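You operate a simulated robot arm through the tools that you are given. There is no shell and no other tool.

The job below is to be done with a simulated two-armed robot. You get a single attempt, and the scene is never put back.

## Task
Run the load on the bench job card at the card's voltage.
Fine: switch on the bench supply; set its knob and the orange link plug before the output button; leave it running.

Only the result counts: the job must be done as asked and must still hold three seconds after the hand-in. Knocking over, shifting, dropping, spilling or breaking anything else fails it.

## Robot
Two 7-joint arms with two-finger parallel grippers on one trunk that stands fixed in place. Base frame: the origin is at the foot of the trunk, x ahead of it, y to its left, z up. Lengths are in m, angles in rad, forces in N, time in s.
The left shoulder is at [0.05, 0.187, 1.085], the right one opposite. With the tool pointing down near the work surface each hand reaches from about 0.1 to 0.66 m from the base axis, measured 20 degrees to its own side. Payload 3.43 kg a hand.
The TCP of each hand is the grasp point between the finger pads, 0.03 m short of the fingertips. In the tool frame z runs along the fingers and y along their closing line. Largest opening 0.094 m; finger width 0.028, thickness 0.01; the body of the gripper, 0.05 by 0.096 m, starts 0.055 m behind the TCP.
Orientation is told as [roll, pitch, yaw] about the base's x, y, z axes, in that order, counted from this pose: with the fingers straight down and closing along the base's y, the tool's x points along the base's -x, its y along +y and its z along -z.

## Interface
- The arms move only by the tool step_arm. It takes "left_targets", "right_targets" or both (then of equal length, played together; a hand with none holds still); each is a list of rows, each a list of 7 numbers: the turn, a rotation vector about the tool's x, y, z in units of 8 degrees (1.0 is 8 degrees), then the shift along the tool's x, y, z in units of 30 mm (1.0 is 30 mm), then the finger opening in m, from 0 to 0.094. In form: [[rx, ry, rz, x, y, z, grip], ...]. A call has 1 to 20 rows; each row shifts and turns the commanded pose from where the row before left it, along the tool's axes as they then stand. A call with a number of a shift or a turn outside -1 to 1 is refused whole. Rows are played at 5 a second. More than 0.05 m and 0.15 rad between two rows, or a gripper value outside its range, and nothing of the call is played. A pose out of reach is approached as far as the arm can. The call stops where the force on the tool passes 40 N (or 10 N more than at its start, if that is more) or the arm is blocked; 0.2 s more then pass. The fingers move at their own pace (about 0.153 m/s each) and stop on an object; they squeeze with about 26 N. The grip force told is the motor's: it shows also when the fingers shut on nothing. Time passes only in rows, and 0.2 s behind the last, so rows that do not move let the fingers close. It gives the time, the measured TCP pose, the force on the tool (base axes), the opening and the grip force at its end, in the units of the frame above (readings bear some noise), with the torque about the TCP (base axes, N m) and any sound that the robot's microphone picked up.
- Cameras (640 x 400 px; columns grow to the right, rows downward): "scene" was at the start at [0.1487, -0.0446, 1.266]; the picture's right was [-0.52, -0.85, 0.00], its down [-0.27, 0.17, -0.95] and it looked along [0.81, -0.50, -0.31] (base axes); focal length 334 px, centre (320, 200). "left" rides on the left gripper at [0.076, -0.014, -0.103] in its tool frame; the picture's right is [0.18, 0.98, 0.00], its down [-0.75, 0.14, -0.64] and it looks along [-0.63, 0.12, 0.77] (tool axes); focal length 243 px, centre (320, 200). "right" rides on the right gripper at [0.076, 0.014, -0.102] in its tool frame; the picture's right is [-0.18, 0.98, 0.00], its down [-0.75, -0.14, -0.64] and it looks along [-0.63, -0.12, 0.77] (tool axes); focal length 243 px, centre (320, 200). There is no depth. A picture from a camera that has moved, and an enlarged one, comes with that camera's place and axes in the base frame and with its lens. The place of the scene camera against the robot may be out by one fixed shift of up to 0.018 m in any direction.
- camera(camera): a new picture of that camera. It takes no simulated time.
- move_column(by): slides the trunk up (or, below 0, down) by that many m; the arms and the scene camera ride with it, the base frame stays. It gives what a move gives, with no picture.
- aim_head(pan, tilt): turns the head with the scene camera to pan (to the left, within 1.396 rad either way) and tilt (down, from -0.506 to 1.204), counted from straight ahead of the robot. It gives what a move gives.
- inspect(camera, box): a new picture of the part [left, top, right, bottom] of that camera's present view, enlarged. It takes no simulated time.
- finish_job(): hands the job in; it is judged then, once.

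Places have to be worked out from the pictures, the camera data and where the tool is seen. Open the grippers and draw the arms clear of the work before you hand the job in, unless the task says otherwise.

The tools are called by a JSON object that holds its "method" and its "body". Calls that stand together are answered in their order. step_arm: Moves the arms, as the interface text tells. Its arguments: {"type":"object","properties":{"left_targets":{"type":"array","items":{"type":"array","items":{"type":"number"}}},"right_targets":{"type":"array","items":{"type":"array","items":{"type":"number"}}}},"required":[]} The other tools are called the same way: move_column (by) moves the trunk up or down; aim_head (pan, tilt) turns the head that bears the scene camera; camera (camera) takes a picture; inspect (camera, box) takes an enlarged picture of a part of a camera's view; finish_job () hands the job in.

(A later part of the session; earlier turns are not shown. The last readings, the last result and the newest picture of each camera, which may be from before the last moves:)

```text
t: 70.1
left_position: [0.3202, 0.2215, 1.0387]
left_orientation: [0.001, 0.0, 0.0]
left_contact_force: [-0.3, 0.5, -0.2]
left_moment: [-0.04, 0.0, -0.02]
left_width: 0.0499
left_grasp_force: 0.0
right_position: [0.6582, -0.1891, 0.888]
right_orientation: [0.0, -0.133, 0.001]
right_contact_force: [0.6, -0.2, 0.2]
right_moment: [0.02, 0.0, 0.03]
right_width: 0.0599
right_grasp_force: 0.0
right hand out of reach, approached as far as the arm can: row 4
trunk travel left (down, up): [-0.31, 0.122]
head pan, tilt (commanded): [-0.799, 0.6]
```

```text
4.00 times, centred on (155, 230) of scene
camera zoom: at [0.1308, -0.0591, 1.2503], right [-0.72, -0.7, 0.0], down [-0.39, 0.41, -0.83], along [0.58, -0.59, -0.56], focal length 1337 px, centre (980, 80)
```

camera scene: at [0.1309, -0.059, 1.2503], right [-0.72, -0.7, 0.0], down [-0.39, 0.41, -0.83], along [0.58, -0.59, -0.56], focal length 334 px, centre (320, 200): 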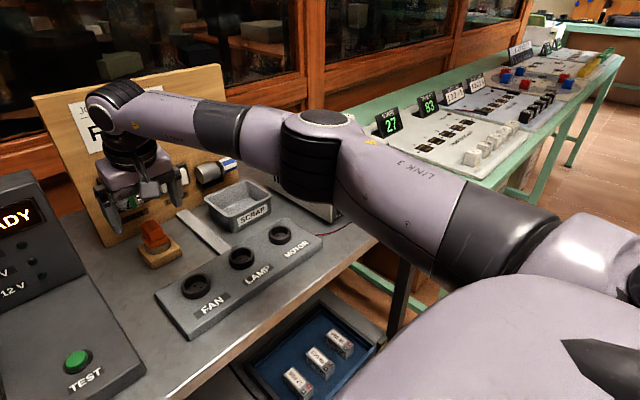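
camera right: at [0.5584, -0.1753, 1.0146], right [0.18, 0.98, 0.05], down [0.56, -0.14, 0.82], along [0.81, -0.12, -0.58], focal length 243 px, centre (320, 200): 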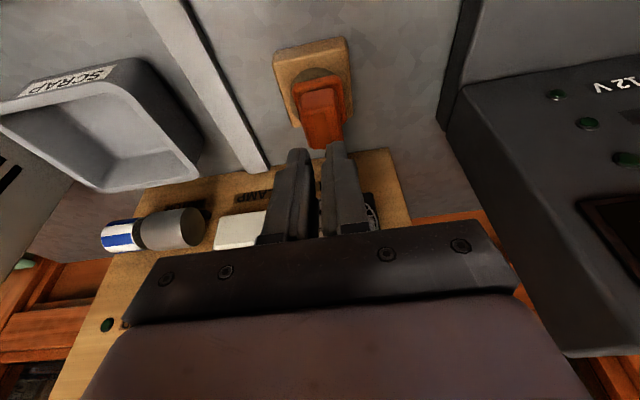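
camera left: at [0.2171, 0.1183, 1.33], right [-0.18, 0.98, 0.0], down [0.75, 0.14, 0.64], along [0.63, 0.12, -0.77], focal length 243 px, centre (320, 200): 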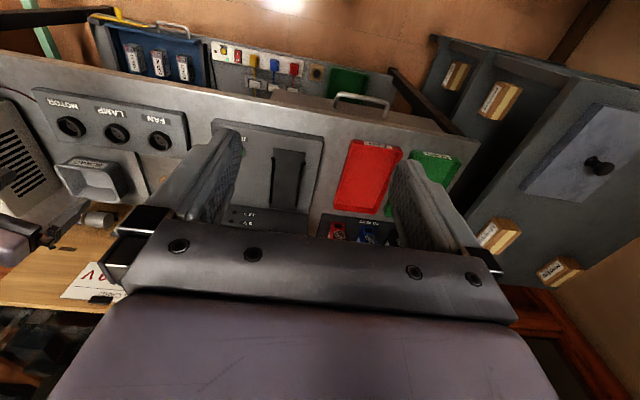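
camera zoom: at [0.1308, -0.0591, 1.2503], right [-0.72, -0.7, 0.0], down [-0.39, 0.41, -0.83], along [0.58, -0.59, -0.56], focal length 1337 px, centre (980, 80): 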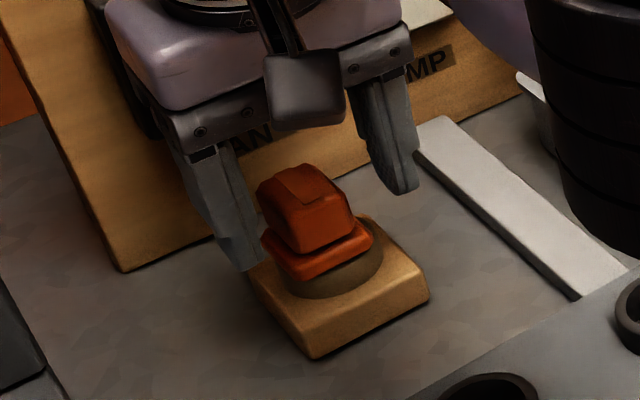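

The fingertips are now lower beside the block (TCP 0.658, -0.189, 0.888), no contact with the flange. Close and grip.

{"method": "step_arm", "body": {"right_targets": [[0, 0, 0, 0, 0, 0, 0.03], [0, 0, 0, 0, 0, 0, 0.0], [0, 0, 0, 0, 0, 0, 0.0], [0, 0, 0, 0, 0, 0, 0.0], [0, 0, 0, 0, 0, 0, 0.0]]}}

{"method": "step_arm", "body": {"right_targets": [[0, 0, 0, -0.013, 0, -0.099, 0.0], [0, 0, 0, -0.013, 0, -0.099, 0.0]]}}

{"method": "inspect", "body": {"camera": "scene", "box": [100, 180, 210, 280]}}

```text
t: 71.3
left_position: [0.3197, 0.2221, 1.0386]
left_orientation: [0.001, 0.0, 0.0]
left_contact_force: [0.6, 0.0, 0.4]
left_moment: [-0.02, 0.0, 0.01]
left_width: 0.05
left_grasp_force: 0.0
right_position: [0.6593, -0.1911, 0.8886]
right_orientation: [-0.001, -0.132, 0.001]
right_contact_force: [0.1, 0.4, -0.1]
right_moment: [0.03, 0.0, -0.01]
right_width: 0.0269
right_grasp_force: 25.6
trunk travel left (down, up): [-0.31, 0.122]
head pan, tilt (commanded): [-0.799, 0.6]
```

```text
t: 71.9
left_position: [0.3199, 0.222, 1.0382]
left_orientation: [0.0, 0.0, 0.0]
left_contact_force: [-0.4, 0.3, -0.3]
left_moment: [0.0, 0.04, -0.02]
left_width: 0.0499
left_grasp_force: 0.0
right_position: [0.6577, -0.1886, 0.8936]
right_orientation: [0.002, -0.131, 0.001]
right_contact_force: [-0.4, -0.8, -1.1]
right_moment: [0.03, 0.04, 0.01]
right_width: 0.0268
right_grasp_force: 26.0
trunk travel left (down, up): [-0.31, 0.122]
head pan, tilt (commanded): [-0.799, 0.6]
```

```text
4.00 times, centred on (155, 230) of scene
camera zoom: at [0.1309, -0.059, 1.2503], right [-0.72, -0.7, 0.0], down [-0.39, 0.41, -0.83], along [0.58, -0.59, -0.56], focal length 1337 px, centre (980, 80)
```

zoom: 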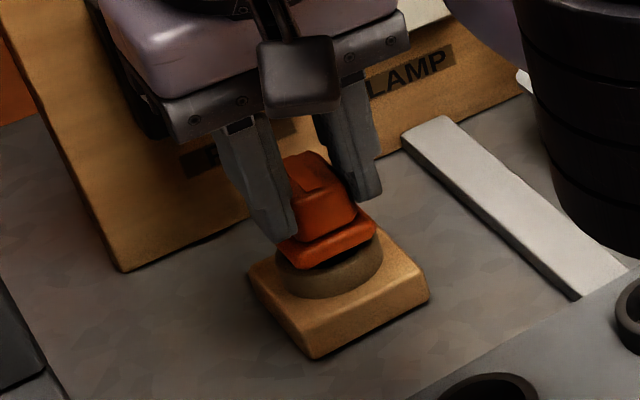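

The plug is rising with the gripper (a gap has opened under its flange). I'll keep lifting slowly.

{"method": "step_arm", "body": {"right_targets": [[0, 0, 0, -0.022, 0, -0.165, 0.0], [0, 0, 0, -0.022, 0, -0.165, 0.0], [0, 0, 0, -0.022, 0, -0.165, 0.0], [0, 0, 0, -0.022, 0, -0.165, 0.0], [0, 0, 0, -0.022, 0, -0.165, 0.0], [0, 0, 0, -0.022, 0, -0.165, 0.0]]}}

{"method": "inspect", "body": {"camera": "scene", "box": [100, 150, 220, 270]}}

{"method": "camera", "body": {"camera": "right"}}

```text
t: 73.3
left_position: [0.3202, 0.2224, 1.0393]
left_orientation: [-0.001, -0.002, 0.0]
left_contact_force: [0.1, -0.6, 0.1]
left_moment: [0.0, -0.04, -0.01]
left_width: 0.05
left_grasp_force: 0.0
right_position: [0.6573, -0.1911, 0.9249]
right_orientation: [0.002, -0.132, 0.002]
right_contact_force: [0.0, 0.0, -0.3]
right_moment: [0.01, 0.01, -0.01]
right_width: 0.027
right_grasp_force: 25.5
trunk travel left (down, up): [-0.31, 0.122]
head pan, tilt (commanded): [-0.799, 0.6]
```

```text
3.33 times, centred on (160, 210) of scene
camera zoom: at [0.1308, -0.0591, 1.2503], right [-0.72, -0.7, 0.0], down [-0.39, 0.41, -0.83], along [0.58, -0.59, -0.56], focal length 1114 px, centre (853, 167)
```

zoom: 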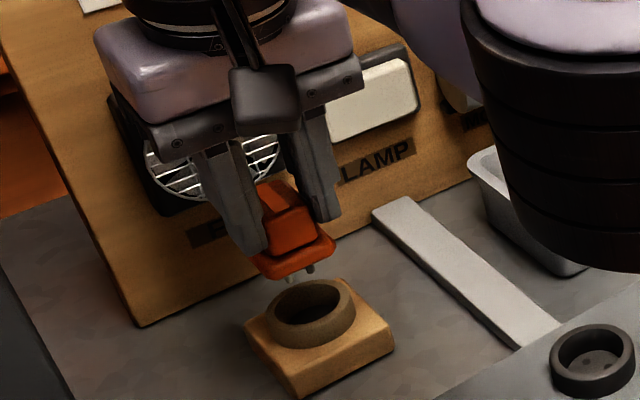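

```text
taken
camera right: at [0.5687, -0.176, 1.0164], right [0.18, 0.98, 0.03], down [0.66, -0.14, 0.74], along [0.73, -0.12, -0.68], focal length 243 px, centre (320, 200)
```

right: 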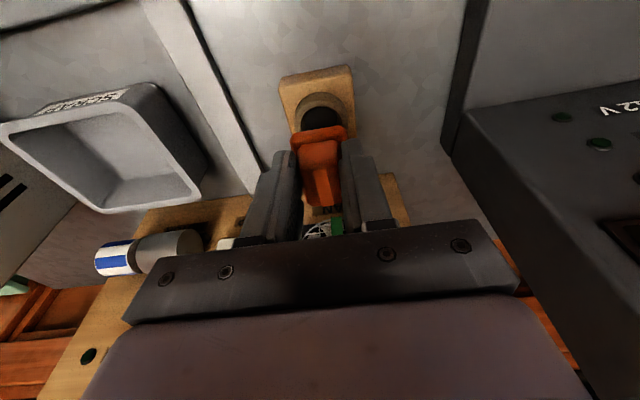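

The plug is out, with pins visible below. I'll zoom to read the pin layout.

{"method": "inspect", "body": {"camera": "scene", "box": [130, 195, 190, 245]}}

{"method": "inspect", "body": {"camera": "right", "box": [260, 60, 380, 160]}}

```text
8.00 times, centred on (160, 220) of scene
camera zoom: at [0.1308, -0.0591, 1.2503], right [-0.72, -0.7, 0.0], down [-0.39, 0.41, -0.83], along [0.58, -0.59, -0.56], focal length 2674 px, centre (1600, 40)
```

zoom: 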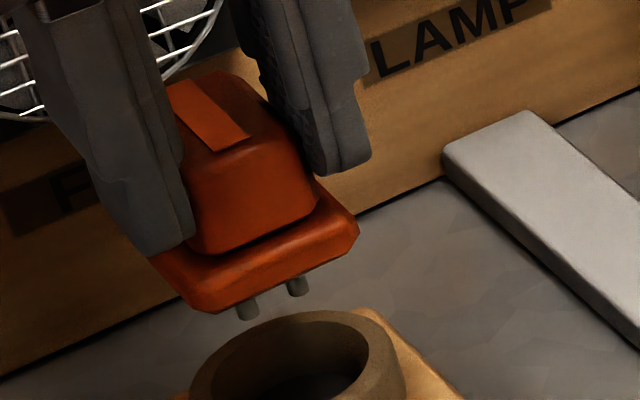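

```text
4.00 times, centred on (320, 110) of right
camera zoom: at [0.5687, -0.176, 1.0164], right [0.18, 0.98, 0.03], down [0.66, -0.14, 0.74], along [0.73, -0.12, -0.68], focal length 970 px, centre (320, 560)
```

zoom: 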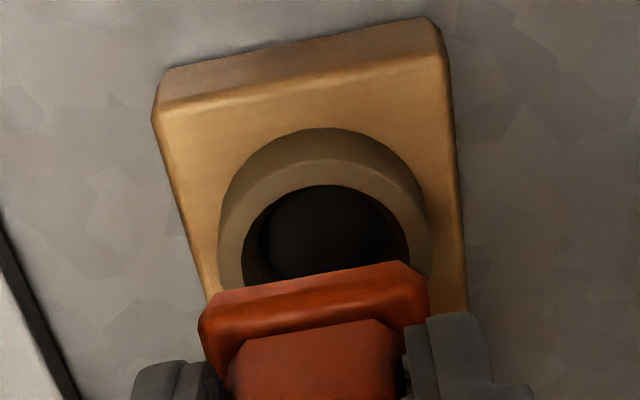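

Two pins lie side by side along y on the robot-facing side, matching the socket (pair toward the robot, single away). I'll lift a little more and carry the plug at constant orientation toward the FAN socket at (0.526, -0.190), staying high.

{"method": "step_arm", "body": {"right_targets": [[0, 0, 0, -0.044, 0, -0.33, 0.0], [0, 0, 0, -0.044, 0, -0.33, 0.0], [0, 0, 0, 0.661, 0, -0.088, 0.0], [0, 0, 0, 0.661, 0, -0.088, 0.0], [0, 0, 0, 0.661, 0, -0.088, 0.0], [0, 0, 0, 0.661, 0, -0.088, 0.0], [0, 0, 0, 0.661, 0, -0.088, 0.0], [0, 0, 0, 0.661, 0, -0.088, 0.0], [0, 0, 0, 0.661, 0, -0.088, 0.0], [0, 0, 0, 0, 0, 0, 0.0]]}}

{"method": "camera", "body": {"camera": "right"}}

{"method": "camera", "body": {"camera": "scene"}}

```text
t: 75.5
left_position: [0.3192, 0.2233, 1.0388]
left_orientation: [0.0, 0.001, 0.0]
left_contact_force: [0.8, 0.6, 0.5]
left_moment: [0.02, 0.01, 0.03]
left_width: 0.0501
left_grasp_force: 0.0
right_position: [0.6574, -0.19, 0.9435]
right_orientation: [0.0, -0.131, 0.002]
right_contact_force: [0.3, -0.3, -1.0]
right_moment: [-0.02, -0.01, 0.01]
right_width: 0.0269
right_grasp_force: 26.1
right hand out of reach, approached as far as the arm can: row 2, 3, 4, 5, 6, 7, 8, 9
trunk travel left (down, up): [-0.31, 0.122]
head pan, tilt (commanded): [-0.799, 0.6]
```

```text
taken
camera right: at [0.5673, -0.1757, 1.0361], right [0.18, 0.98, 0.02], down [0.66, -0.14, 0.74], along [0.73, -0.12, -0.68], focal length 243 px, centre (320, 200)
```

right: 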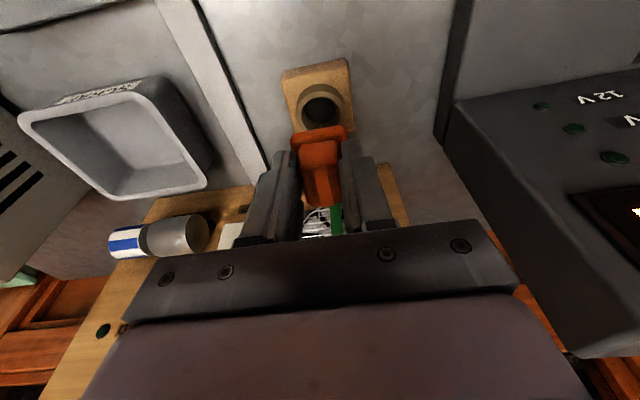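

```text
taken
camera scene: at [0.1309, -0.0591, 1.2503], right [-0.72, -0.7, 0.0], down [-0.39, 0.41, -0.83], along [0.58, -0.59, -0.56], focal length 334 px, centre (320, 200)
```

scene: 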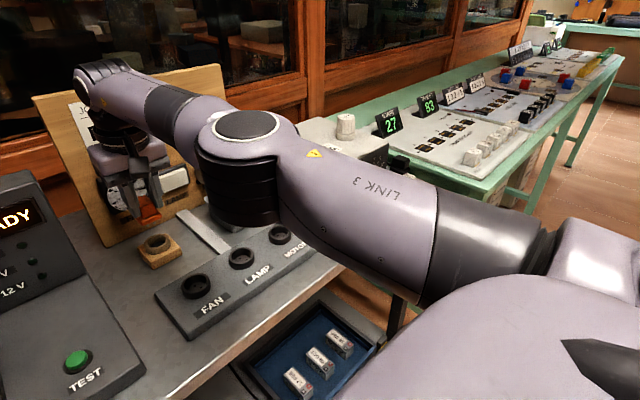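

The hand stalled with the arm nearly straight (elbow swung in line). I'll try to bend out of it with small steps: slightly down/back and sideways.

{"method": "step_arm", "body": {"right_targets": [[0, 0, 0, 0.15, -0.1, 0, 0.0], [0, 0, 0, 0.15, -0.1, 0, 0.0], [0, 0, 0, 0.15, -0.1, 0, 0.0]]}}

{"method": "inspect", "body": {"camera": "scene", "box": [60, 40, 380, 240]}}

```text
t: 76.3
left_position: [0.3195, 0.2214, 1.0386]
left_orientation: [-0.001, 0.0, -0.001]
left_contact_force: [0.2, 0.9, -0.5]
left_moment: [-0.01, -0.03, 0.0]
left_width: 0.0502
left_grasp_force: 0.0
right_position: [0.6569, -0.1909, 0.9448]
right_orientation: [-0.001, -0.132, 0.001]
right_contact_force: [0.0, 1.2, 0.0]
right_moment: [-0.03, 0.01, 0.0]
right_width: 0.0272
right_grasp_force: 25.4
right hand out of reach, approached as far as the arm can: row 1, 2, 3
trunk travel left (down, up): [-0.31, 0.122]
head pan, tilt (commanded): [-0.799, 0.6]
```

```text
2.00 times, centred on (220, 140) of scene
camera zoom: at [0.1309, -0.0591, 1.2503], right [-0.72, -0.7, 0.0], down [-0.39, 0.41, -0.83], along [0.58, -0.59, -0.56], focal length 668 px, centre (520, 320)
```

zoom: 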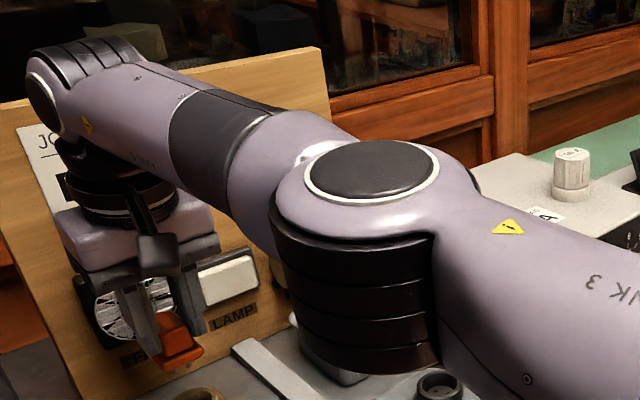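

No motion at all in that direction. I'll test a small pitch rotation back toward 15° of tilt, which should let the wrist come back.

{"method": "step_arm", "body": {"right_targets": [[0, -0.4, 0, 0, 0, 0, 0.0], [0, -0.4, 0, 0, 0, 0, 0.0]]}}

```text
t: 76.9
left_position: [0.3198, 0.2224, 1.0387]
left_orientation: [0.001, 0.001, 0.0]
left_contact_force: [-0.6, -0.2, 1.0]
left_moment: [-0.02, -0.02, 0.03]
left_width: 0.0499
left_grasp_force: 0.1
right_position: [0.6781, -0.1864, 0.9449]
right_orientation: [0.0, -0.243, 0.0]
right_contact_force: [0.8, 0.0, -1.1]
right_moment: [-0.01, 0.02, 0.01]
right_width: 0.027
right_grasp_force: 26.2
right hand out of reach, approached as far as the arm can: row 1, 2
trunk travel left (down, up): [-0.31, 0.122]
head pan, tilt (commanded): [-0.799, 0.6]
```

The wrist keeps a fixed distance from the shoulder: the elbow seems to have straightened past its zero and caught on the hyper-extension stop. I'll push slightly outward (through straight), then pull back, to get the elbow bending the right way.

{"method": "step_arm", "body": {"right_targets": [[0, 0, 0, -0.3, 0, 0.08, 0.0], [0, 0, 0, -0.3, 0, 0.08, 0.0], [0, 0, 0, 0.3, 0, -0.08, 0.0], [0, 0, 0, 0.5, 0, -0.12, 0.0], [0, 0, 0, 0.5, 0, -0.12, 0.0]]}}

{"method": "inspect", "body": {"camera": "scene", "box": [60, 40, 380, 240]}}

```text
t: 78.1
left_position: [0.32, 0.2228, 1.039]
left_orientation: [0.0, 0.0, -0.002]
left_contact_force: [-0.1, 0.2, 0.8]
left_moment: [0.0, 0.04, -0.01]
left_width: 0.0501
left_grasp_force: 0.0
right_position: [0.6368, -0.1882, 0.9431]
right_orientation: [0.001, -0.245, 0.0]
right_contact_force: [-0.2, 0.0, -0.5]
right_moment: [0.02, 0.02, 0.02]
right_width: 0.027
right_grasp_force: 26.2
right hand out of reach, approached as far as the arm can: row 1, 2
trunk travel left (down, up): [-0.31, 0.122]
head pan, tilt (commanded): [-0.799, 0.6]
```

```text
2.00 times, centred on (220, 140) of scene
camera zoom: at [0.1308, -0.0591, 1.2503], right [-0.72, -0.7, 0.0], down [-0.39, 0.41, -0.83], along [0.58, -0.59, -0.56], focal length 668 px, centre (520, 320)
```

zoom: 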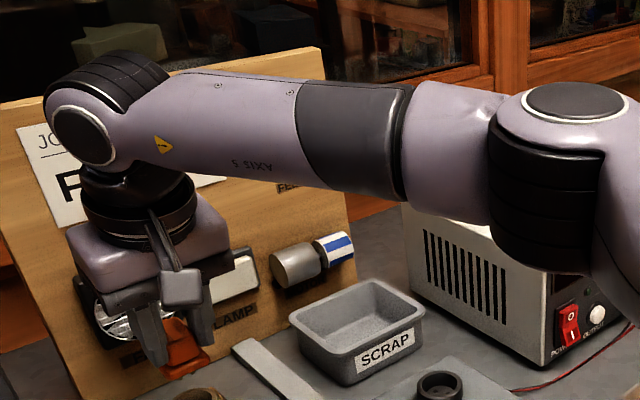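

The elbow popped back out and the hand follows again. Now I'll retract to above the FAN socket and restore the pitch (−0.132 rad) at which the plug is vertical.

{"method": "step_arm", "body": {"right_targets": [[0, 0, 0, 0.647, -0.01, -0.162, 0.0], [0, 0, 0, 0.647, -0.01, -0.162, 0.0], [0, 0, 0, 0.647, -0.01, -0.162, 0.0], [0, 0, 0, 0.647, -0.01, -0.162, 0.0], [0, 0, 0, 0.647, -0.01, -0.162, 0.0], [0, 0, 0, 0.647, -0.01, -0.162, 0.0], [0, 0.81, 0, 0, 0, 0, 0.0], [0, 0, 0, 0, 0, 0, 0.0]]}}

{"method": "camera", "body": {"camera": "right"}}

{"method": "camera", "body": {"camera": "scene"}}

```text
t: 79.9
left_position: [0.3198, 0.2224, 1.0388]
left_orientation: [-0.001, 0.0, 0.002]
left_contact_force: [0.0, 0.6, 0.4]
left_moment: [0.01, -0.01, 0.0]
left_width: 0.0499
left_grasp_force: 0.0
right_position: [0.5175, -0.1905, 0.9437]
right_orientation: [0.001, -0.131, 0.001]
right_contact_force: [0.3, -0.2, -0.2]
right_moment: [0.02, 0.0, 0.04]
right_width: 0.0271
right_grasp_force: 26.1
trunk travel left (down, up): [-0.31, 0.122]
head pan, tilt (commanded): [-0.799, 0.6]
```

```text
taken
camera right: at [0.4284, -0.1748, 1.0366], right [0.18, 0.98, 0.02], down [0.66, -0.14, 0.73], along [0.72, -0.12, -0.68], focal length 243 px, centre (320, 200)
```

right: 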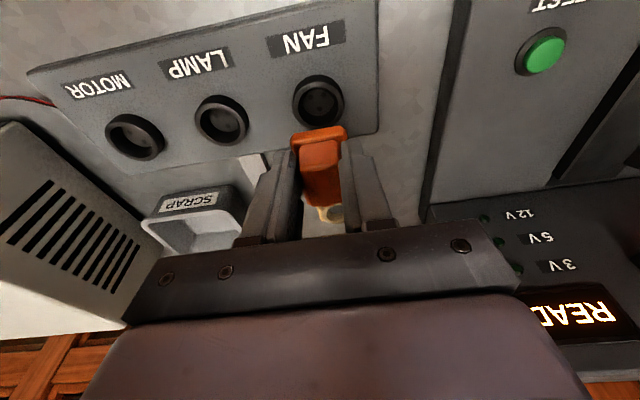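

```text
taken
camera scene: at [0.1309, -0.059, 1.2503], right [-0.72, -0.7, 0.0], down [-0.39, 0.41, -0.83], along [0.58, -0.59, -0.56], focal length 334 px, centre (320, 200)
```

scene: 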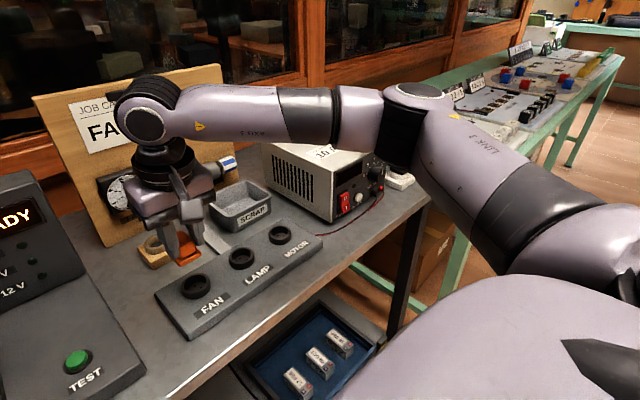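

The plug is above the FAN socket. I'll zoom in to check alignment of plug, pins and holes.

{"method": "inspect", "body": {"camera": "right", "box": [260, 50, 400, 200]}}

{"method": "inspect", "body": {"camera": "scene", "box": [140, 210, 240, 310]}}

```text
2.67 times, centred on (330, 125) of right
camera zoom: at [0.4284, -0.1748, 1.0366], right [0.18, 0.98, 0.02], down [0.66, -0.14, 0.73], along [0.72, -0.12, -0.68], focal length 647 px, centre (293, 400)
```

zoom: 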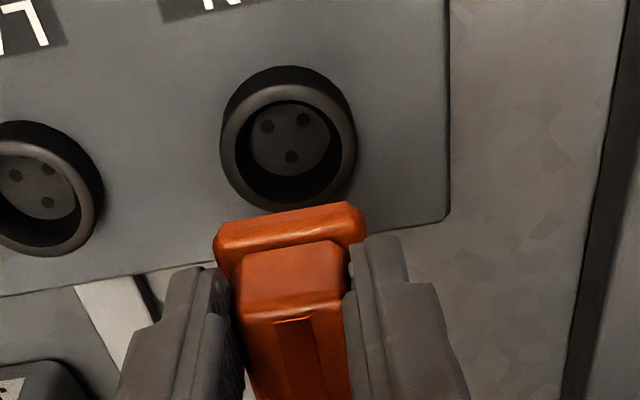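

```text
4.00 times, centred on (190, 260) of scene
camera zoom: at [0.1309, -0.059, 1.2503], right [-0.72, -0.7, 0.0], down [-0.39, 0.41, -0.83], along [0.58, -0.59, -0.56], focal length 1337 px, centre (840, -40)
```

zoom: 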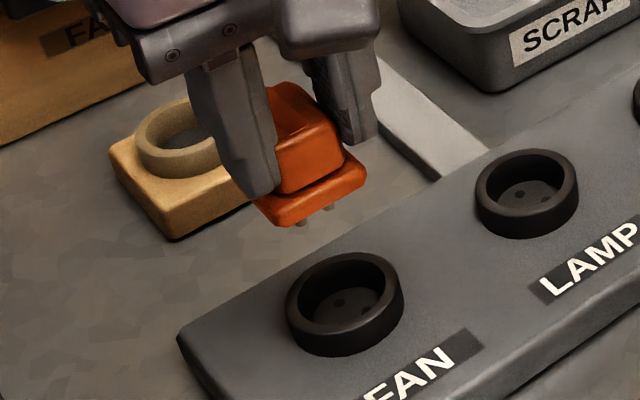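

Computed: plug centre (0.5286, -0.189) vs socket centre (0.529, -0.190) — aligned within ~1 mm. I'll descend 45 mm and look again before the final insertion.

{"method": "step_arm", "body": {"right_targets": [[0, 0, 0, 0.06, -0.03, 0.496, 0.0], [0, 0, 0, 0.06, 0, 0.496, 0.0], [0, 0, 0, 0.06, 0, 0.496, 0.0], [0, 0, 0, 0, 0, 0, 0.0]]}}

{"method": "inspect", "body": {"camera": "right", "box": [260, 50, 400, 200]}}

{"method": "inspect", "body": {"camera": "scene", "box": [150, 225, 240, 305]}}

```text
t: 80.9
left_position: [0.3201, 0.222, 1.0398]
left_orientation: [0.001, -0.001, -0.001]
left_contact_force: [-0.8, 0.5, 0.2]
left_moment: [0.02, -0.03, 0.01]
left_width: 0.0502
left_grasp_force: 0.0
right_position: [0.5184, -0.1917, 0.8998]
right_orientation: [0.0, -0.13, 0.001]
right_contact_force: [-0.6, 0.2, 0.4]
right_moment: [0.0, 0.04, -0.01]
right_width: 0.027
right_grasp_force: 25.9
trunk travel left (down, up): [-0.31, 0.122]
head pan, tilt (commanded): [-0.799, 0.6]
```

```text
2.67 times, centred on (330, 125) of right
camera zoom: at [0.4289, -0.1763, 0.9915], right [0.18, 0.98, 0.02], down [0.66, -0.14, 0.73], along [0.73, -0.12, -0.68], focal length 647 px, centre (293, 400)
```

zoom: 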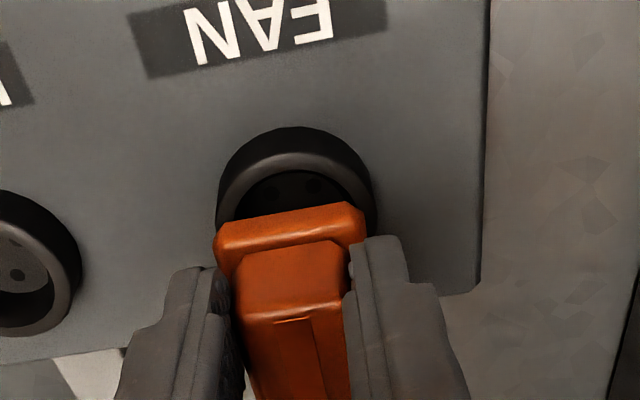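

```text
5.00 times, centred on (195, 265) of scene
camera zoom: at [0.1307, -0.0591, 1.2504], right [-0.72, -0.7, 0.0], down [-0.39, 0.41, -0.83], along [0.58, -0.59, -0.56], focal length 1671 px, centre (945, -125)
```

zoom: 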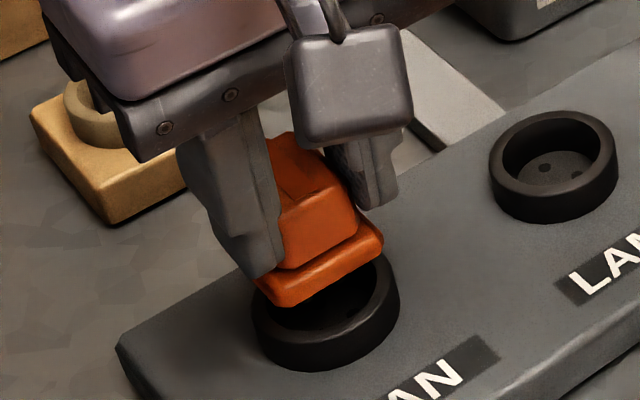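

Alignment still looks right (plug y≈-0.190, x≈0.529). I'll lower in small steps toward seating, monitoring force.

{"method": "step_arm", "body": {"right_targets": [[0, 0, 0, 0.02, 0, 0.165, 0.0], [0, 0, 0, 0.02, 0, 0.165, 0.0], [0, 0, 0, 0.02, 0, 0.165, 0.0], [0, 0, 0, 0.009, 0, 0.066, 0.0], [0, 0, 0, 0, 0, 0, 0.0]]}}

{"method": "inspect", "body": {"camera": "scene", "box": [150, 225, 240, 305]}}

{"method": "inspect", "body": {"camera": "right", "box": [260, 50, 400, 200]}}

```text
t: 82.1
left_position: [0.3175, 0.2228, 1.0397]
left_orientation: [0.0, 0.0, 0.001]
left_contact_force: [0.4, -0.8, -0.8]
left_moment: [0.01, 0.01, 0.01]
left_width: 0.0498
left_grasp_force: 0.1
right_position: [0.5184, -0.1902, 0.8859]
right_orientation: [0.002, -0.137, 0.001]
right_contact_force: [-5.8, -0.7, 21.9]
right_moment: [-0.05, -0.08, 0.01]
right_width: 0.0272
right_grasp_force: 26.3
trunk travel left (down, up): [-0.31, 0.122]
head pan, tilt (commanded): [-0.799, 0.6]
```

```text
5.00 times, centred on (195, 265) of scene
camera zoom: at [0.1284, -0.0585, 1.2508], right [-0.72, -0.7, 0.0], down [-0.39, 0.4, -0.83], along [0.58, -0.59, -0.56], focal length 1671 px, centre (945, -125)
```

zoom: 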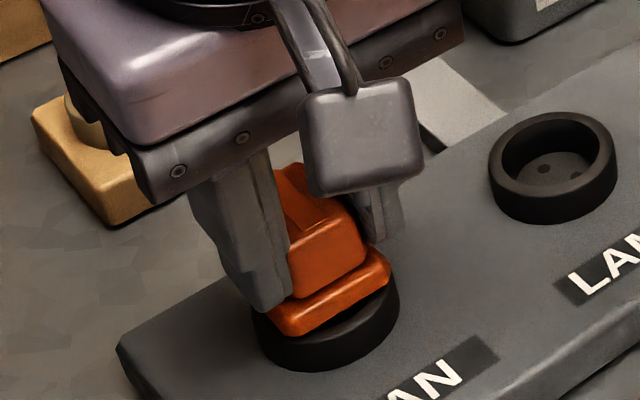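

```text
2.67 times, centred on (330, 125) of right
camera zoom: at [0.4279, -0.1757, 0.9767], right [0.18, 0.98, 0.03], down [0.66, -0.14, 0.74], along [0.73, -0.12, -0.67], focal length 647 px, centre (293, 400)
```

zoom: 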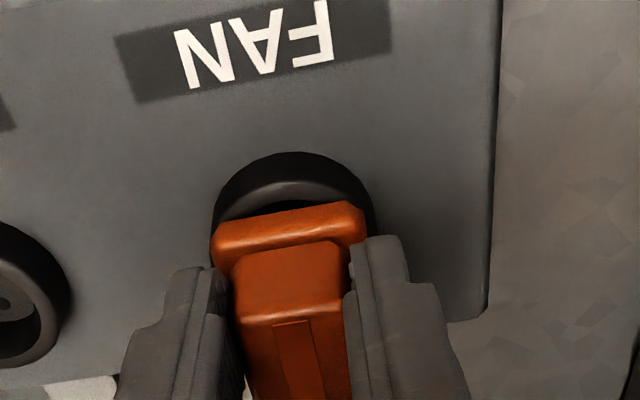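

The pins (≈24 mm long) meet the socket floor at this height with ~22 N, so they're not in the holes yet. I'll lift 40 mm and examine pins versus holes at high zoom.

{"method": "step_arm", "body": {"right_targets": [[0, 0, 0, -0.04, 0, -0.33, 0.0], [0, 0, 0, -0.044, 0, -0.33, 0.0], [0, 0, 0, -0.044, 0, -0.33, 0.0], [0, 0, 0, -0.044, 0, -0.33, 0.0], [0, 0, 0, 0, 0, 0, 0.0]]}}

{"method": "inspect", "body": {"camera": "scene", "box": [170, 245, 222, 290]}}

{"method": "inspect", "body": {"camera": "right", "box": [280, 60, 360, 160]}}

```text
t: 83.3
left_position: [0.3202, 0.223, 1.0375]
left_orientation: [0.001, 0.0, 0.001]
left_contact_force: [1.0, 0.5, 0.1]
left_moment: [0.01, -0.01, 0.02]
left_width: 0.05
left_grasp_force: 0.0
right_position: [0.5182, -0.1911, 0.9217]
right_orientation: [0.0, -0.133, 0.002]
right_contact_force: [0.7, -0.4, -0.7]
right_moment: [0.02, 0.02, 0.02]
right_width: 0.0272
right_grasp_force: 25.9
trunk travel left (down, up): [-0.31, 0.122]
head pan, tilt (commanded): [-0.799, 0.6]
```

```text
8.89 times, centred on (196, 268) of scene
camera zoom: at [0.1308, -0.0591, 1.2503], right [-0.72, -0.7, 0.0], down [-0.39, 0.41, -0.83], along [0.58, -0.59, -0.56], focal length 2971 px, centre (1422, -400)
```

zoom: 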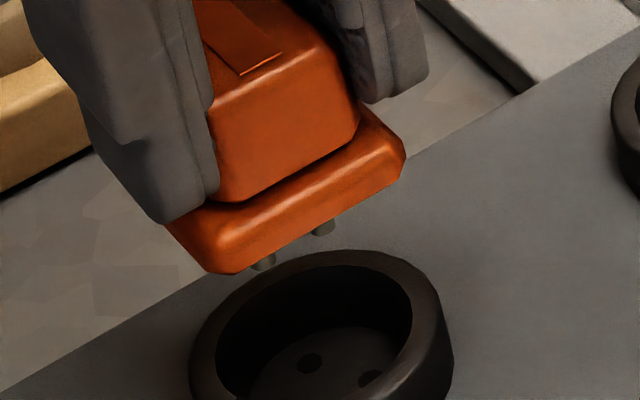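

```text
4.00 times, centred on (320, 110) of right
camera zoom: at [0.4285, -0.1765, 1.0143], right [0.18, 0.98, 0.02], down [0.66, -0.14, 0.73], along [0.73, -0.12, -0.68], focal length 970 px, centre (320, 560)
```

zoom: 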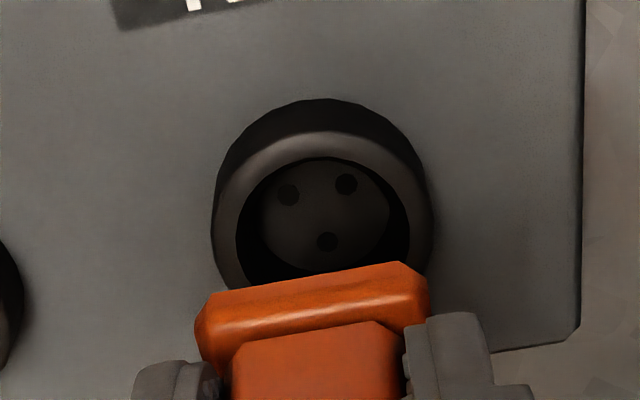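

Hole positions triangulate to single (0.537, -0.191) and pair (0.525, -0.191 ± 0.006) at floor z 0.819; the pins' y looks right but x is uncertain by a few mm. I'll bring the left hand's camera in for a side view, rotating it first.

{"method": "step_arm", "body": {"left_targets": [[0, 0, 0.93, 0, 0, 0, 0.094], [0, 0, 0.93, 0, 0, 0, 0.094], [0, 0, 0.93, 0, 0, 0, 0.094], [0, 0, 0.93, 0, 0, 0, 0.094], [0, 0, 0.93, 0, 0, 0, 0.094], [0, 0, 0.93, 0, 0, 0, 0.094], [0, 0, 0.93, 0, 0, 0, 0.094], [0, 0, 0.93, 0, 0, 0, 0.094], [0, 0, 0.93, 0, 0, 0, 0.094], [0, -0.94, 0, 0, 0, 0, 0.094], [0, -0.94, 0, 0, 0, 0, 0.094], [0, -0.94, 0, 0, 0, 0, 0.094], [0, -0.94, 0, 0, 0, 0, 0.094]]}}

{"method": "camera", "body": {"camera": "left"}}

```text
t: 86.1
left_position: [0.3094, 0.223, 1.0469]
left_orientation: [-0.002, -0.525, -1.162]
left_contact_force: [0.0, -0.6, -1.3]
left_moment: [-0.03, 0.0, -0.05]
left_width: 0.0941
left_grasp_force: 0.0
left hand out of reach, approached as far as the arm can: row 13
right_position: [0.518, -0.1905, 0.9222]
right_orientation: [-0.001, -0.13, 0.002]
right_contact_force: [-0.3, -0.1, -0.1]
right_moment: [0.0, 0.02, -0.03]
right_width: 0.027
right_grasp_force: 26.0
trunk travel left (down, up): [-0.31, 0.122]
head pan, tilt (commanded): [-0.799, 0.6]
```

```text
taken
camera left: at [0.2497, 0.3246, 1.0963], right [0.84, 0.54, -0.09], down [0.26, -0.25, 0.93], along [0.48, -0.81, -0.35], focal length 243 px, centre (320, 200)
```

left: 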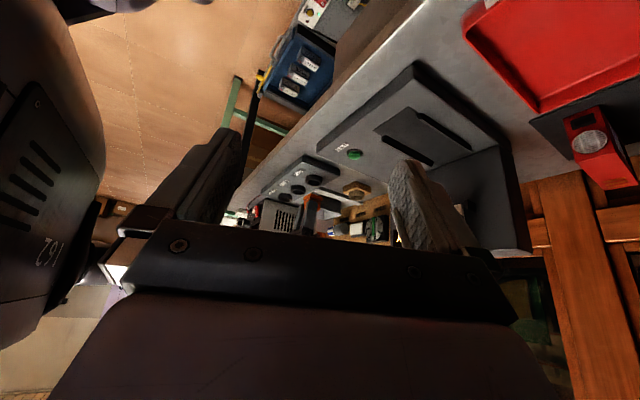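

The left camera already sees the plug and sockets from the side. Let me zoom there before moving closer.

{"method": "inspect", "body": {"camera": "left", "box": [270, 165, 350, 235]}}

{"method": "inspect", "body": {"camera": "left", "box": [300, 170, 330, 200]}}

```text
5.71 times, centred on (310, 200) of left
camera zoom: at [0.2497, 0.3246, 1.0963], right [0.84, 0.54, -0.09], down [0.26, -0.25, 0.93], along [0.48, -0.81, -0.35], focal length 1386 px, centre (377, 200)
```

zoom: 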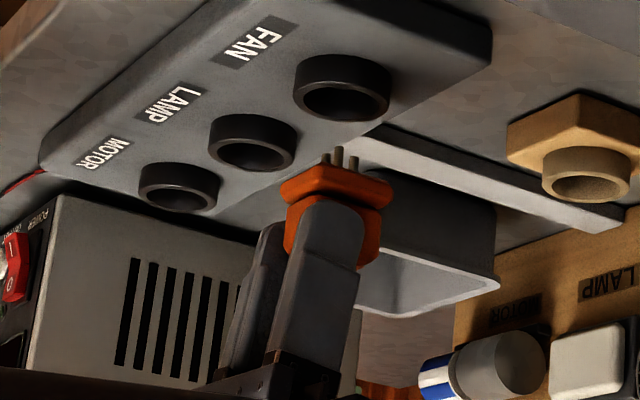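

```text
13.33 times, centred on (315, 185) of left
camera zoom: at [0.2497, 0.3246, 1.0963], right [0.84, 0.54, -0.09], down [0.26, -0.25, 0.93], along [0.48, -0.81, -0.35], focal length 3235 px, centre (387, 400)
```

zoom: 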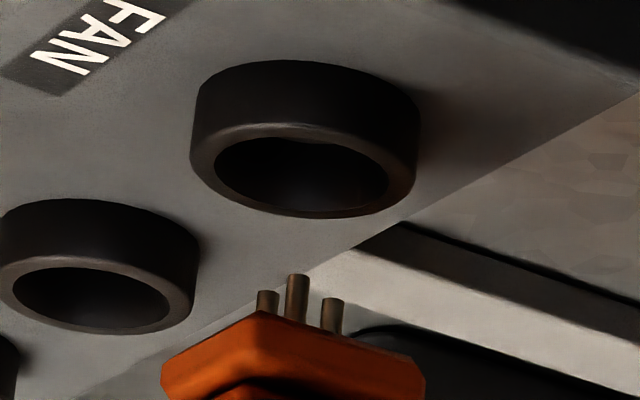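

The side view shows all three pins, arranged like the socket holes. Both views agree the plug is about 3.8 mm too far in +x and 0.8 mm short in y; I'll correct that and re-check.

{"method": "step_arm", "body": {"right_targets": [[0, 0, 0, 0.126, 0.027, -0.0165, 0.0], [0, 0, 0, 0, 0, 0, 0.0]]}}

{"method": "inspect", "body": {"camera": "left", "box": [300, 170, 330, 200]}}

{"method": "inspect", "body": {"camera": "scene", "box": [170, 245, 222, 290]}}

```text
t: 86.7
left_position: [0.3088, 0.2228, 1.0476]
left_orientation: [0.0, -0.525, -1.165]
left_contact_force: [0.0, 0.1, 0.6]
left_moment: [0.01, 0.03, -0.03]
left_width: 0.0939
left_grasp_force: 0.0
right_position: [0.5148, -0.1901, 0.9206]
right_orientation: [0.0, -0.13, 0.003]
right_contact_force: [0.0, -0.5, -0.8]
right_moment: [-0.02, 0.02, 0.0]
right_width: 0.027
right_grasp_force: 26.2
trunk travel left (down, up): [-0.31, 0.122]
head pan, tilt (commanded): [-0.799, 0.6]
```

```text
13.33 times, centred on (315, 185) of left
camera zoom: at [0.2497, 0.3244, 1.0964], right [0.84, 0.53, -0.09], down [0.26, -0.25, 0.93], along [0.48, -0.81, -0.35], focal length 3235 px, centre (387, 400)
```

zoom: 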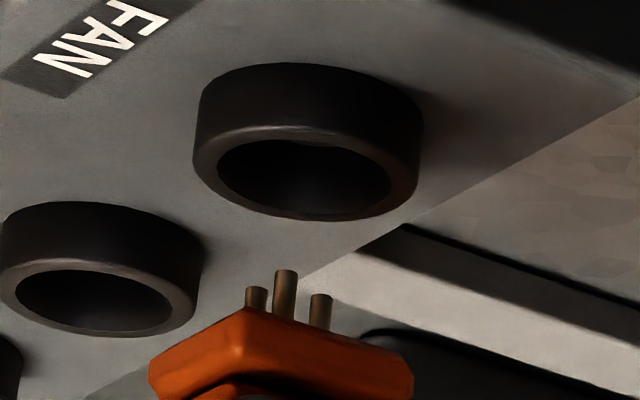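

```text
8.89 times, centred on (196, 268) of scene
camera zoom: at [0.1308, -0.0591, 1.2503], right [-0.72, -0.7, 0.0], down [-0.39, 0.41, -0.83], along [0.58, -0.59, -0.56], focal length 2971 px, centre (1422, -400)
```

zoom: 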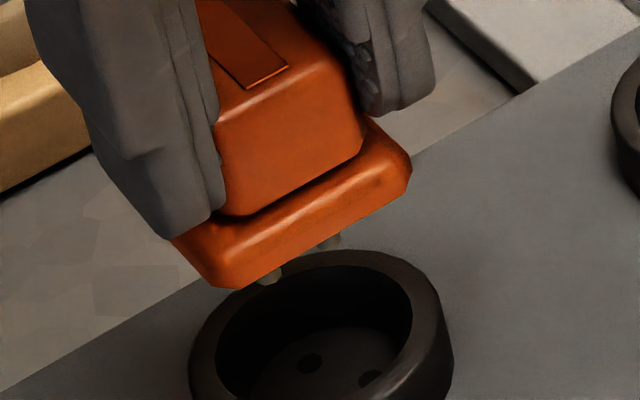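

Alignment now looks right in both views. I'll descend 27 mm and check once more from the side.

{"method": "step_arm", "body": {"right_targets": [[0, 0, 0, 0.04, 0, 0.3, 0.0], [0, 0, 0, 0.04, 0, 0.3, 0.0], [0, 0, 0, 0.04, 0, 0.3, 0.0], [0, 0, 0, 0, 0, 0, 0.0]]}}

{"method": "inspect", "body": {"camera": "left", "box": [300, 170, 330, 200]}}

{"method": "inspect", "body": {"camera": "scene", "box": [170, 245, 222, 290]}}

```text
t: 87.7
left_position: [0.3095, 0.2216, 1.0476]
left_orientation: [-0.002, -0.522, -1.164]
left_contact_force: [-0.2, 0.3, -0.4]
left_moment: [-0.03, 0.0, 0.0]
left_width: 0.0944
left_grasp_force: 0.1
right_position: [0.5156, -0.189, 0.8949]
right_orientation: [0.001, -0.131, 0.001]
right_contact_force: [0.4, 0.5, 0.2]
right_moment: [-0.03, -0.02, 0.05]
right_width: 0.0271
right_grasp_force: 26.0
trunk travel left (down, up): [-0.31, 0.122]
head pan, tilt (commanded): [-0.799, 0.6]
```

```text
13.33 times, centred on (315, 185) of left
camera zoom: at [0.2498, 0.3244, 1.0965], right [0.84, 0.53, -0.09], down [0.26, -0.25, 0.93], along [0.48, -0.81, -0.35], focal length 3235 px, centre (387, 400)
```

zoom: 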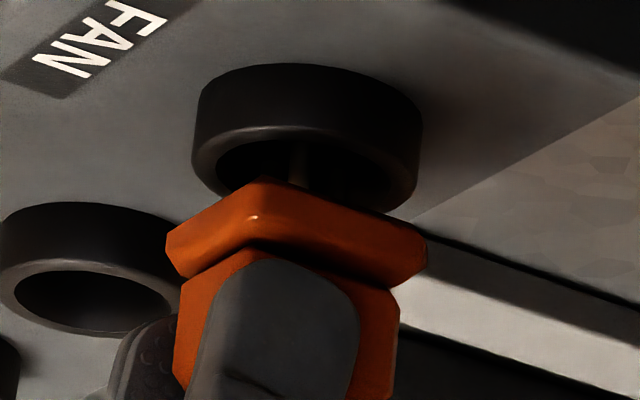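

```text
8.89 times, centred on (196, 268) of scene
camera zoom: at [0.1309, -0.0591, 1.2503], right [-0.72, -0.7, 0.0], down [-0.39, 0.41, -0.83], along [0.58, -0.59, -0.56], focal length 2971 px, centre (1422, -400)
```

zoom: 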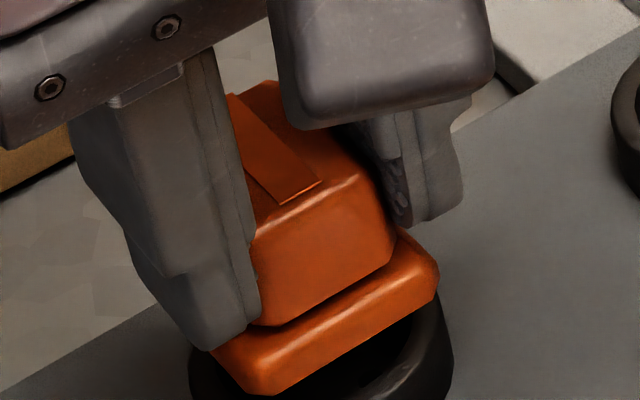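

The pins are entering the ring area. I'll lower in 2 mm steps and watch the force.

{"method": "step_arm", "body": {"right_targets": [[0, 0, 0, 0.009, 0, 0.066, 0.0], [0, 0, 0, 0.009, 0, 0.066, 0.0], [0, 0, 0, 0.009, 0, 0.066, 0.0], [0, 0, 0, 0.009, 0, 0.066, 0.0], [0, 0, 0, 0.009, 0, 0.066, 0.0]]}}

{"method": "inspect", "body": {"camera": "left", "box": [300, 170, 330, 200]}}

```text
t: 88.9
left_position: [0.3101, 0.2208, 1.0478]
left_orientation: [-0.001, -0.523, -1.164]
left_contact_force: [-0.4, 0.2, 0.0]
left_moment: [0.03, -0.01, 0.02]
left_width: 0.0942
left_grasp_force: 0.0
right_position: [0.5148, -0.1889, 0.8866]
right_orientation: [0.002, -0.133, 0.003]
right_contact_force: [-0.1, -0.4, 2.3]
right_moment: [-0.03, -0.08, -0.03]
right_width: 0.0269
right_grasp_force: 26.1
trunk travel left (down, up): [-0.31, 0.122]
head pan, tilt (commanded): [-0.799, 0.6]
```

```text
13.33 times, centred on (315, 185) of left
camera zoom: at [0.2496, 0.3244, 1.0966], right [0.84, 0.53, -0.09], down [0.26, -0.25, 0.93], along [0.48, -0.81, -0.35], focal length 3235 px, centre (387, 400)
```

zoom: 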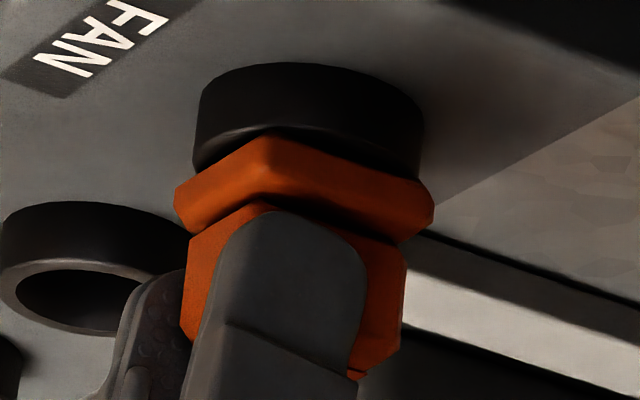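

Light contact (2 N) at TCP z 0.887. I'll press a little further in 1 mm steps.

{"method": "step_arm", "body": {"right_targets": [[0, 0, 0, 0.0045, 0, 0.033, 0.0], [0, 0, 0, 0.0045, 0, 0.033, 0.0]]}}

```text
t: 89.5
left_position: [0.3079, 0.2224, 1.0478]
left_orientation: [0.0, -0.527, -1.165]
left_contact_force: [-0.1, 0.5, 1.0]
left_moment: [0.0, -0.05, 0.03]
left_width: 0.0938
left_grasp_force: 0.2
right_position: [0.5154, -0.1899, 0.8857]
right_orientation: [0.001, -0.135, -0.001]
right_contact_force: [-0.8, -3.1, 12.8]
right_moment: [-0.16, -0.35, -0.07]
right_width: 0.0271
right_grasp_force: 26.7
trunk travel left (down, up): [-0.31, 0.122]
head pan, tilt (commanded): [-0.799, 0.6]
```

The contact height matches the socket floor, so the pins are resting beside the holes. A refined calculation suggests ~0.9 mm correction in +x and -y; I'll lift 2 mm, shift and press again.

{"method": "step_arm", "body": {"right_targets": [[0, 0, 0, -0.009, 0, -0.066, 0.0], [0, 0, 0, -0.03, -0.03, 0.004, 0.0], [0, 0, 0, 0.009, 0, 0.066, 0.0], [0, 0, 0, 0.0045, 0, 0.033, 0.0], [0, 0, 0, 0.0045, 0, 0.033, 0.0]]}}

```text
t: 90.7
left_position: [0.3058, 0.2224, 1.047]
left_orientation: [-0.001, -0.525, -1.163]
left_contact_force: [0.1, -0.4, -0.5]
left_moment: [0.01, -0.01, 0.01]
left_width: 0.0941
left_grasp_force: 0.1
right_position: [0.5146, -0.1892, 0.8827]
right_orientation: [0.002, -0.137, 0.001]
right_contact_force: [-2.2, 1.0, 22.8]
right_moment: [-0.04, -0.04, -0.03]
right_width: 0.027
right_grasp_force: 25.7
trunk travel left (down, up): [-0.31, 0.122]
head pan, tilt (commanded): [-0.799, 0.6]
```

The hand is ~3 mm lower at similar force; either the pins started entering or the plug slipped in the grip. I'll check from the side.

{"method": "inspect", "body": {"camera": "left", "box": [300, 170, 330, 200]}}

{"method": "inspect", "body": {"camera": "scene", "box": [170, 245, 222, 290]}}

```text
13.33 times, centred on (315, 185) of left
camera zoom: at [0.248, 0.3251, 1.0969], right [0.84, 0.53, -0.09], down [0.26, -0.25, 0.93], along [0.48, -0.81, -0.35], focal length 3235 px, centre (387, 400)
```

zoom: 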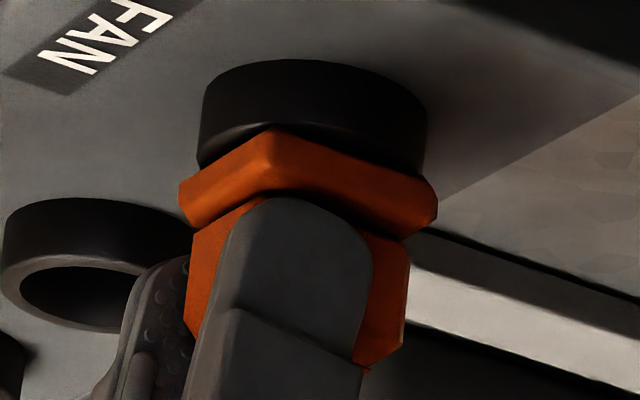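

```text
8.89 times, centred on (196, 268) of scene
camera zoom: at [0.1287, -0.0583, 1.2508], right [-0.72, -0.7, 0.0], down [-0.39, 0.4, -0.83], along [0.58, -0.59, -0.56], focal length 2971 px, centre (1422, -400)
```

zoom: 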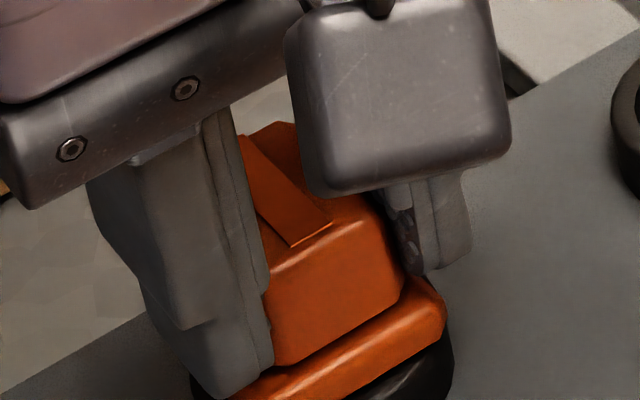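

The plug slid ~3 mm deeper into the grip (fingertips now almost on its flange), and the pins are still on the floor. I'll lift again and measure with larger, sharper views including the whole ring.

{"method": "step_arm", "body": {"right_targets": [[0, 0, 0, -0.035, 0, -0.264, 0.0], [0, 0, 0, -0.044, 0, -0.33, 0.0], [0, 0, 0, -0.044, 0, -0.33, 0.0], [0, 0, 0, 0, 0, 0, 0.0], [0, 0, 0, 0, 0, 0, 0.0]]}}

{"method": "inspect", "body": {"camera": "left", "box": [305, 172, 327, 196]}}

{"method": "inspect", "body": {"camera": "scene", "box": [175, 262, 225, 300]}}

{"method": "inspect", "body": {"camera": "right", "box": [290, 70, 350, 130]}}

```text
t: 91.9
left_position: [0.309, 0.222, 1.0479]
left_orientation: [-0.001, -0.524, -1.165]
left_contact_force: [0.8, -0.6, 0.1]
left_moment: [0.0, -0.02, -0.01]
left_width: 0.0937
left_grasp_force: 0.1
right_position: [0.5141, -0.191, 0.9083]
right_orientation: [-0.001, -0.129, 0.002]
right_contact_force: [0.5, 0.1, -0.2]
right_moment: [-0.03, 0.0, -0.03]
right_width: 0.0269
right_grasp_force: 25.7
trunk travel left (down, up): [-0.31, 0.122]
head pan, tilt (commanded): [-0.799, 0.6]
```

```text
16.00 times, centred on (316, 184) of left
camera zoom: at [0.2498, 0.3244, 1.0965], right [0.84, 0.53, -0.09], down [0.26, -0.25, 0.93], along [0.48, -0.81, -0.35], focal length 3882 px, centre (384, 456)
```

zoom: 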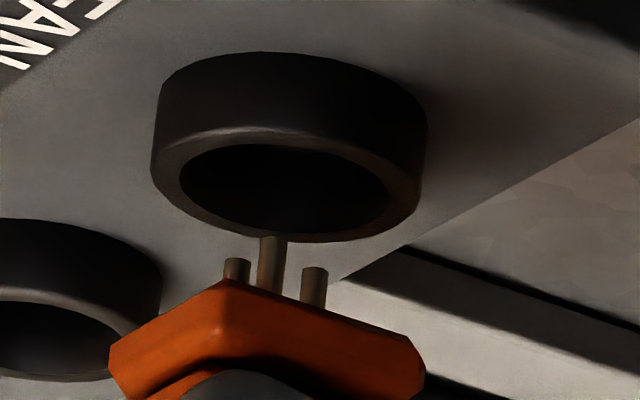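

```text
10.53 times, centred on (200, 281) of scene
camera zoom: at [0.1309, -0.0591, 1.2503], right [-0.72, -0.7, 0.0], down [-0.39, 0.41, -0.83], along [0.58, -0.59, -0.56], focal length 3518 px, centre (1583, -653)
```

zoom: 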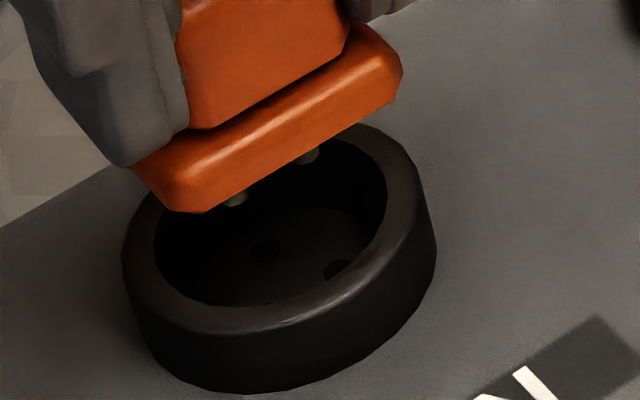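

```text
6.67 times, centred on (320, 100) of right
camera zoom: at [0.4258, -0.1762, 1.0005], right [0.18, 0.98, 0.02], down [0.66, -0.14, 0.73], along [0.73, -0.12, -0.68], focal length 1618 px, centre (320, 867)
```

zoom: 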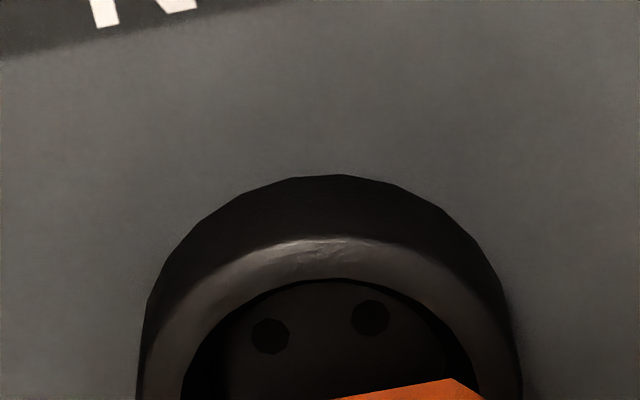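

The measurements show the last spot let the plug go ~2–3 mm lower than before, so the pins were likely beginning to enter. I'll press again at this spot, a bit deeper, and read the force.

{"method": "step_arm", "body": {"right_targets": [[0, 0, 0, 0.04, 0, 0.3, 0.0], [0, 0, 0, 0.04, 0, 0.3, 0.0], [0, 0, 0, 0.018, 0, 0.132, 0.0], [0, 0, 0, 0.018, 0, 0.132, 0.0], [0, 0, 0, 0.009, 0, 0.066, 0.0], [0, 0, 0, 0, 0, 0, 0.0]]}}

{"method": "inspect", "body": {"camera": "left", "box": [305, 172, 327, 196]}}

```text
t: 93.3
left_position: [0.3068, 0.224, 1.0481]
left_orientation: [-0.001, -0.525, -1.164]
left_contact_force: [0.0, 0.2, 0.1]
left_moment: [0.0, 0.01, 0.0]
left_width: 0.0941
left_grasp_force: 0.0
right_position: [0.5159, -0.1907, 0.8844]
right_orientation: [0.003, -0.136, -0.002]
right_contact_force: [-1.8, -2.3, 17.0]
right_moment: [-0.09, 0.09, 0.0]
right_width: 0.0269
right_grasp_force: 25.8
trunk travel left (down, up): [-0.31, 0.122]
head pan, tilt (commanded): [-0.799, 0.6]
```

```text
16.00 times, centred on (316, 184) of left
camera zoom: at [0.2485, 0.3246, 1.097], right [0.84, 0.53, -0.09], down [0.26, -0.25, 0.93], along [0.48, -0.81, -0.35], focal length 3882 px, centre (384, 456)
```

zoom: 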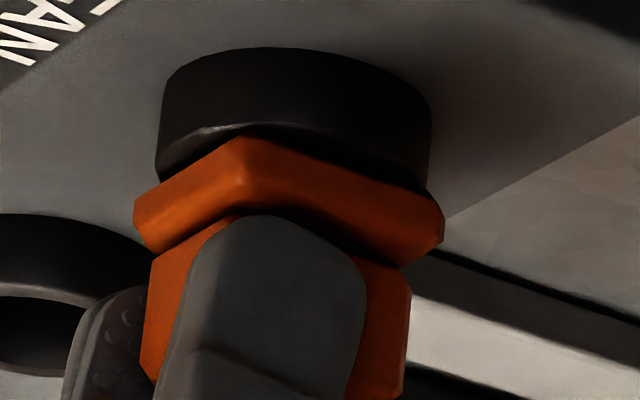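

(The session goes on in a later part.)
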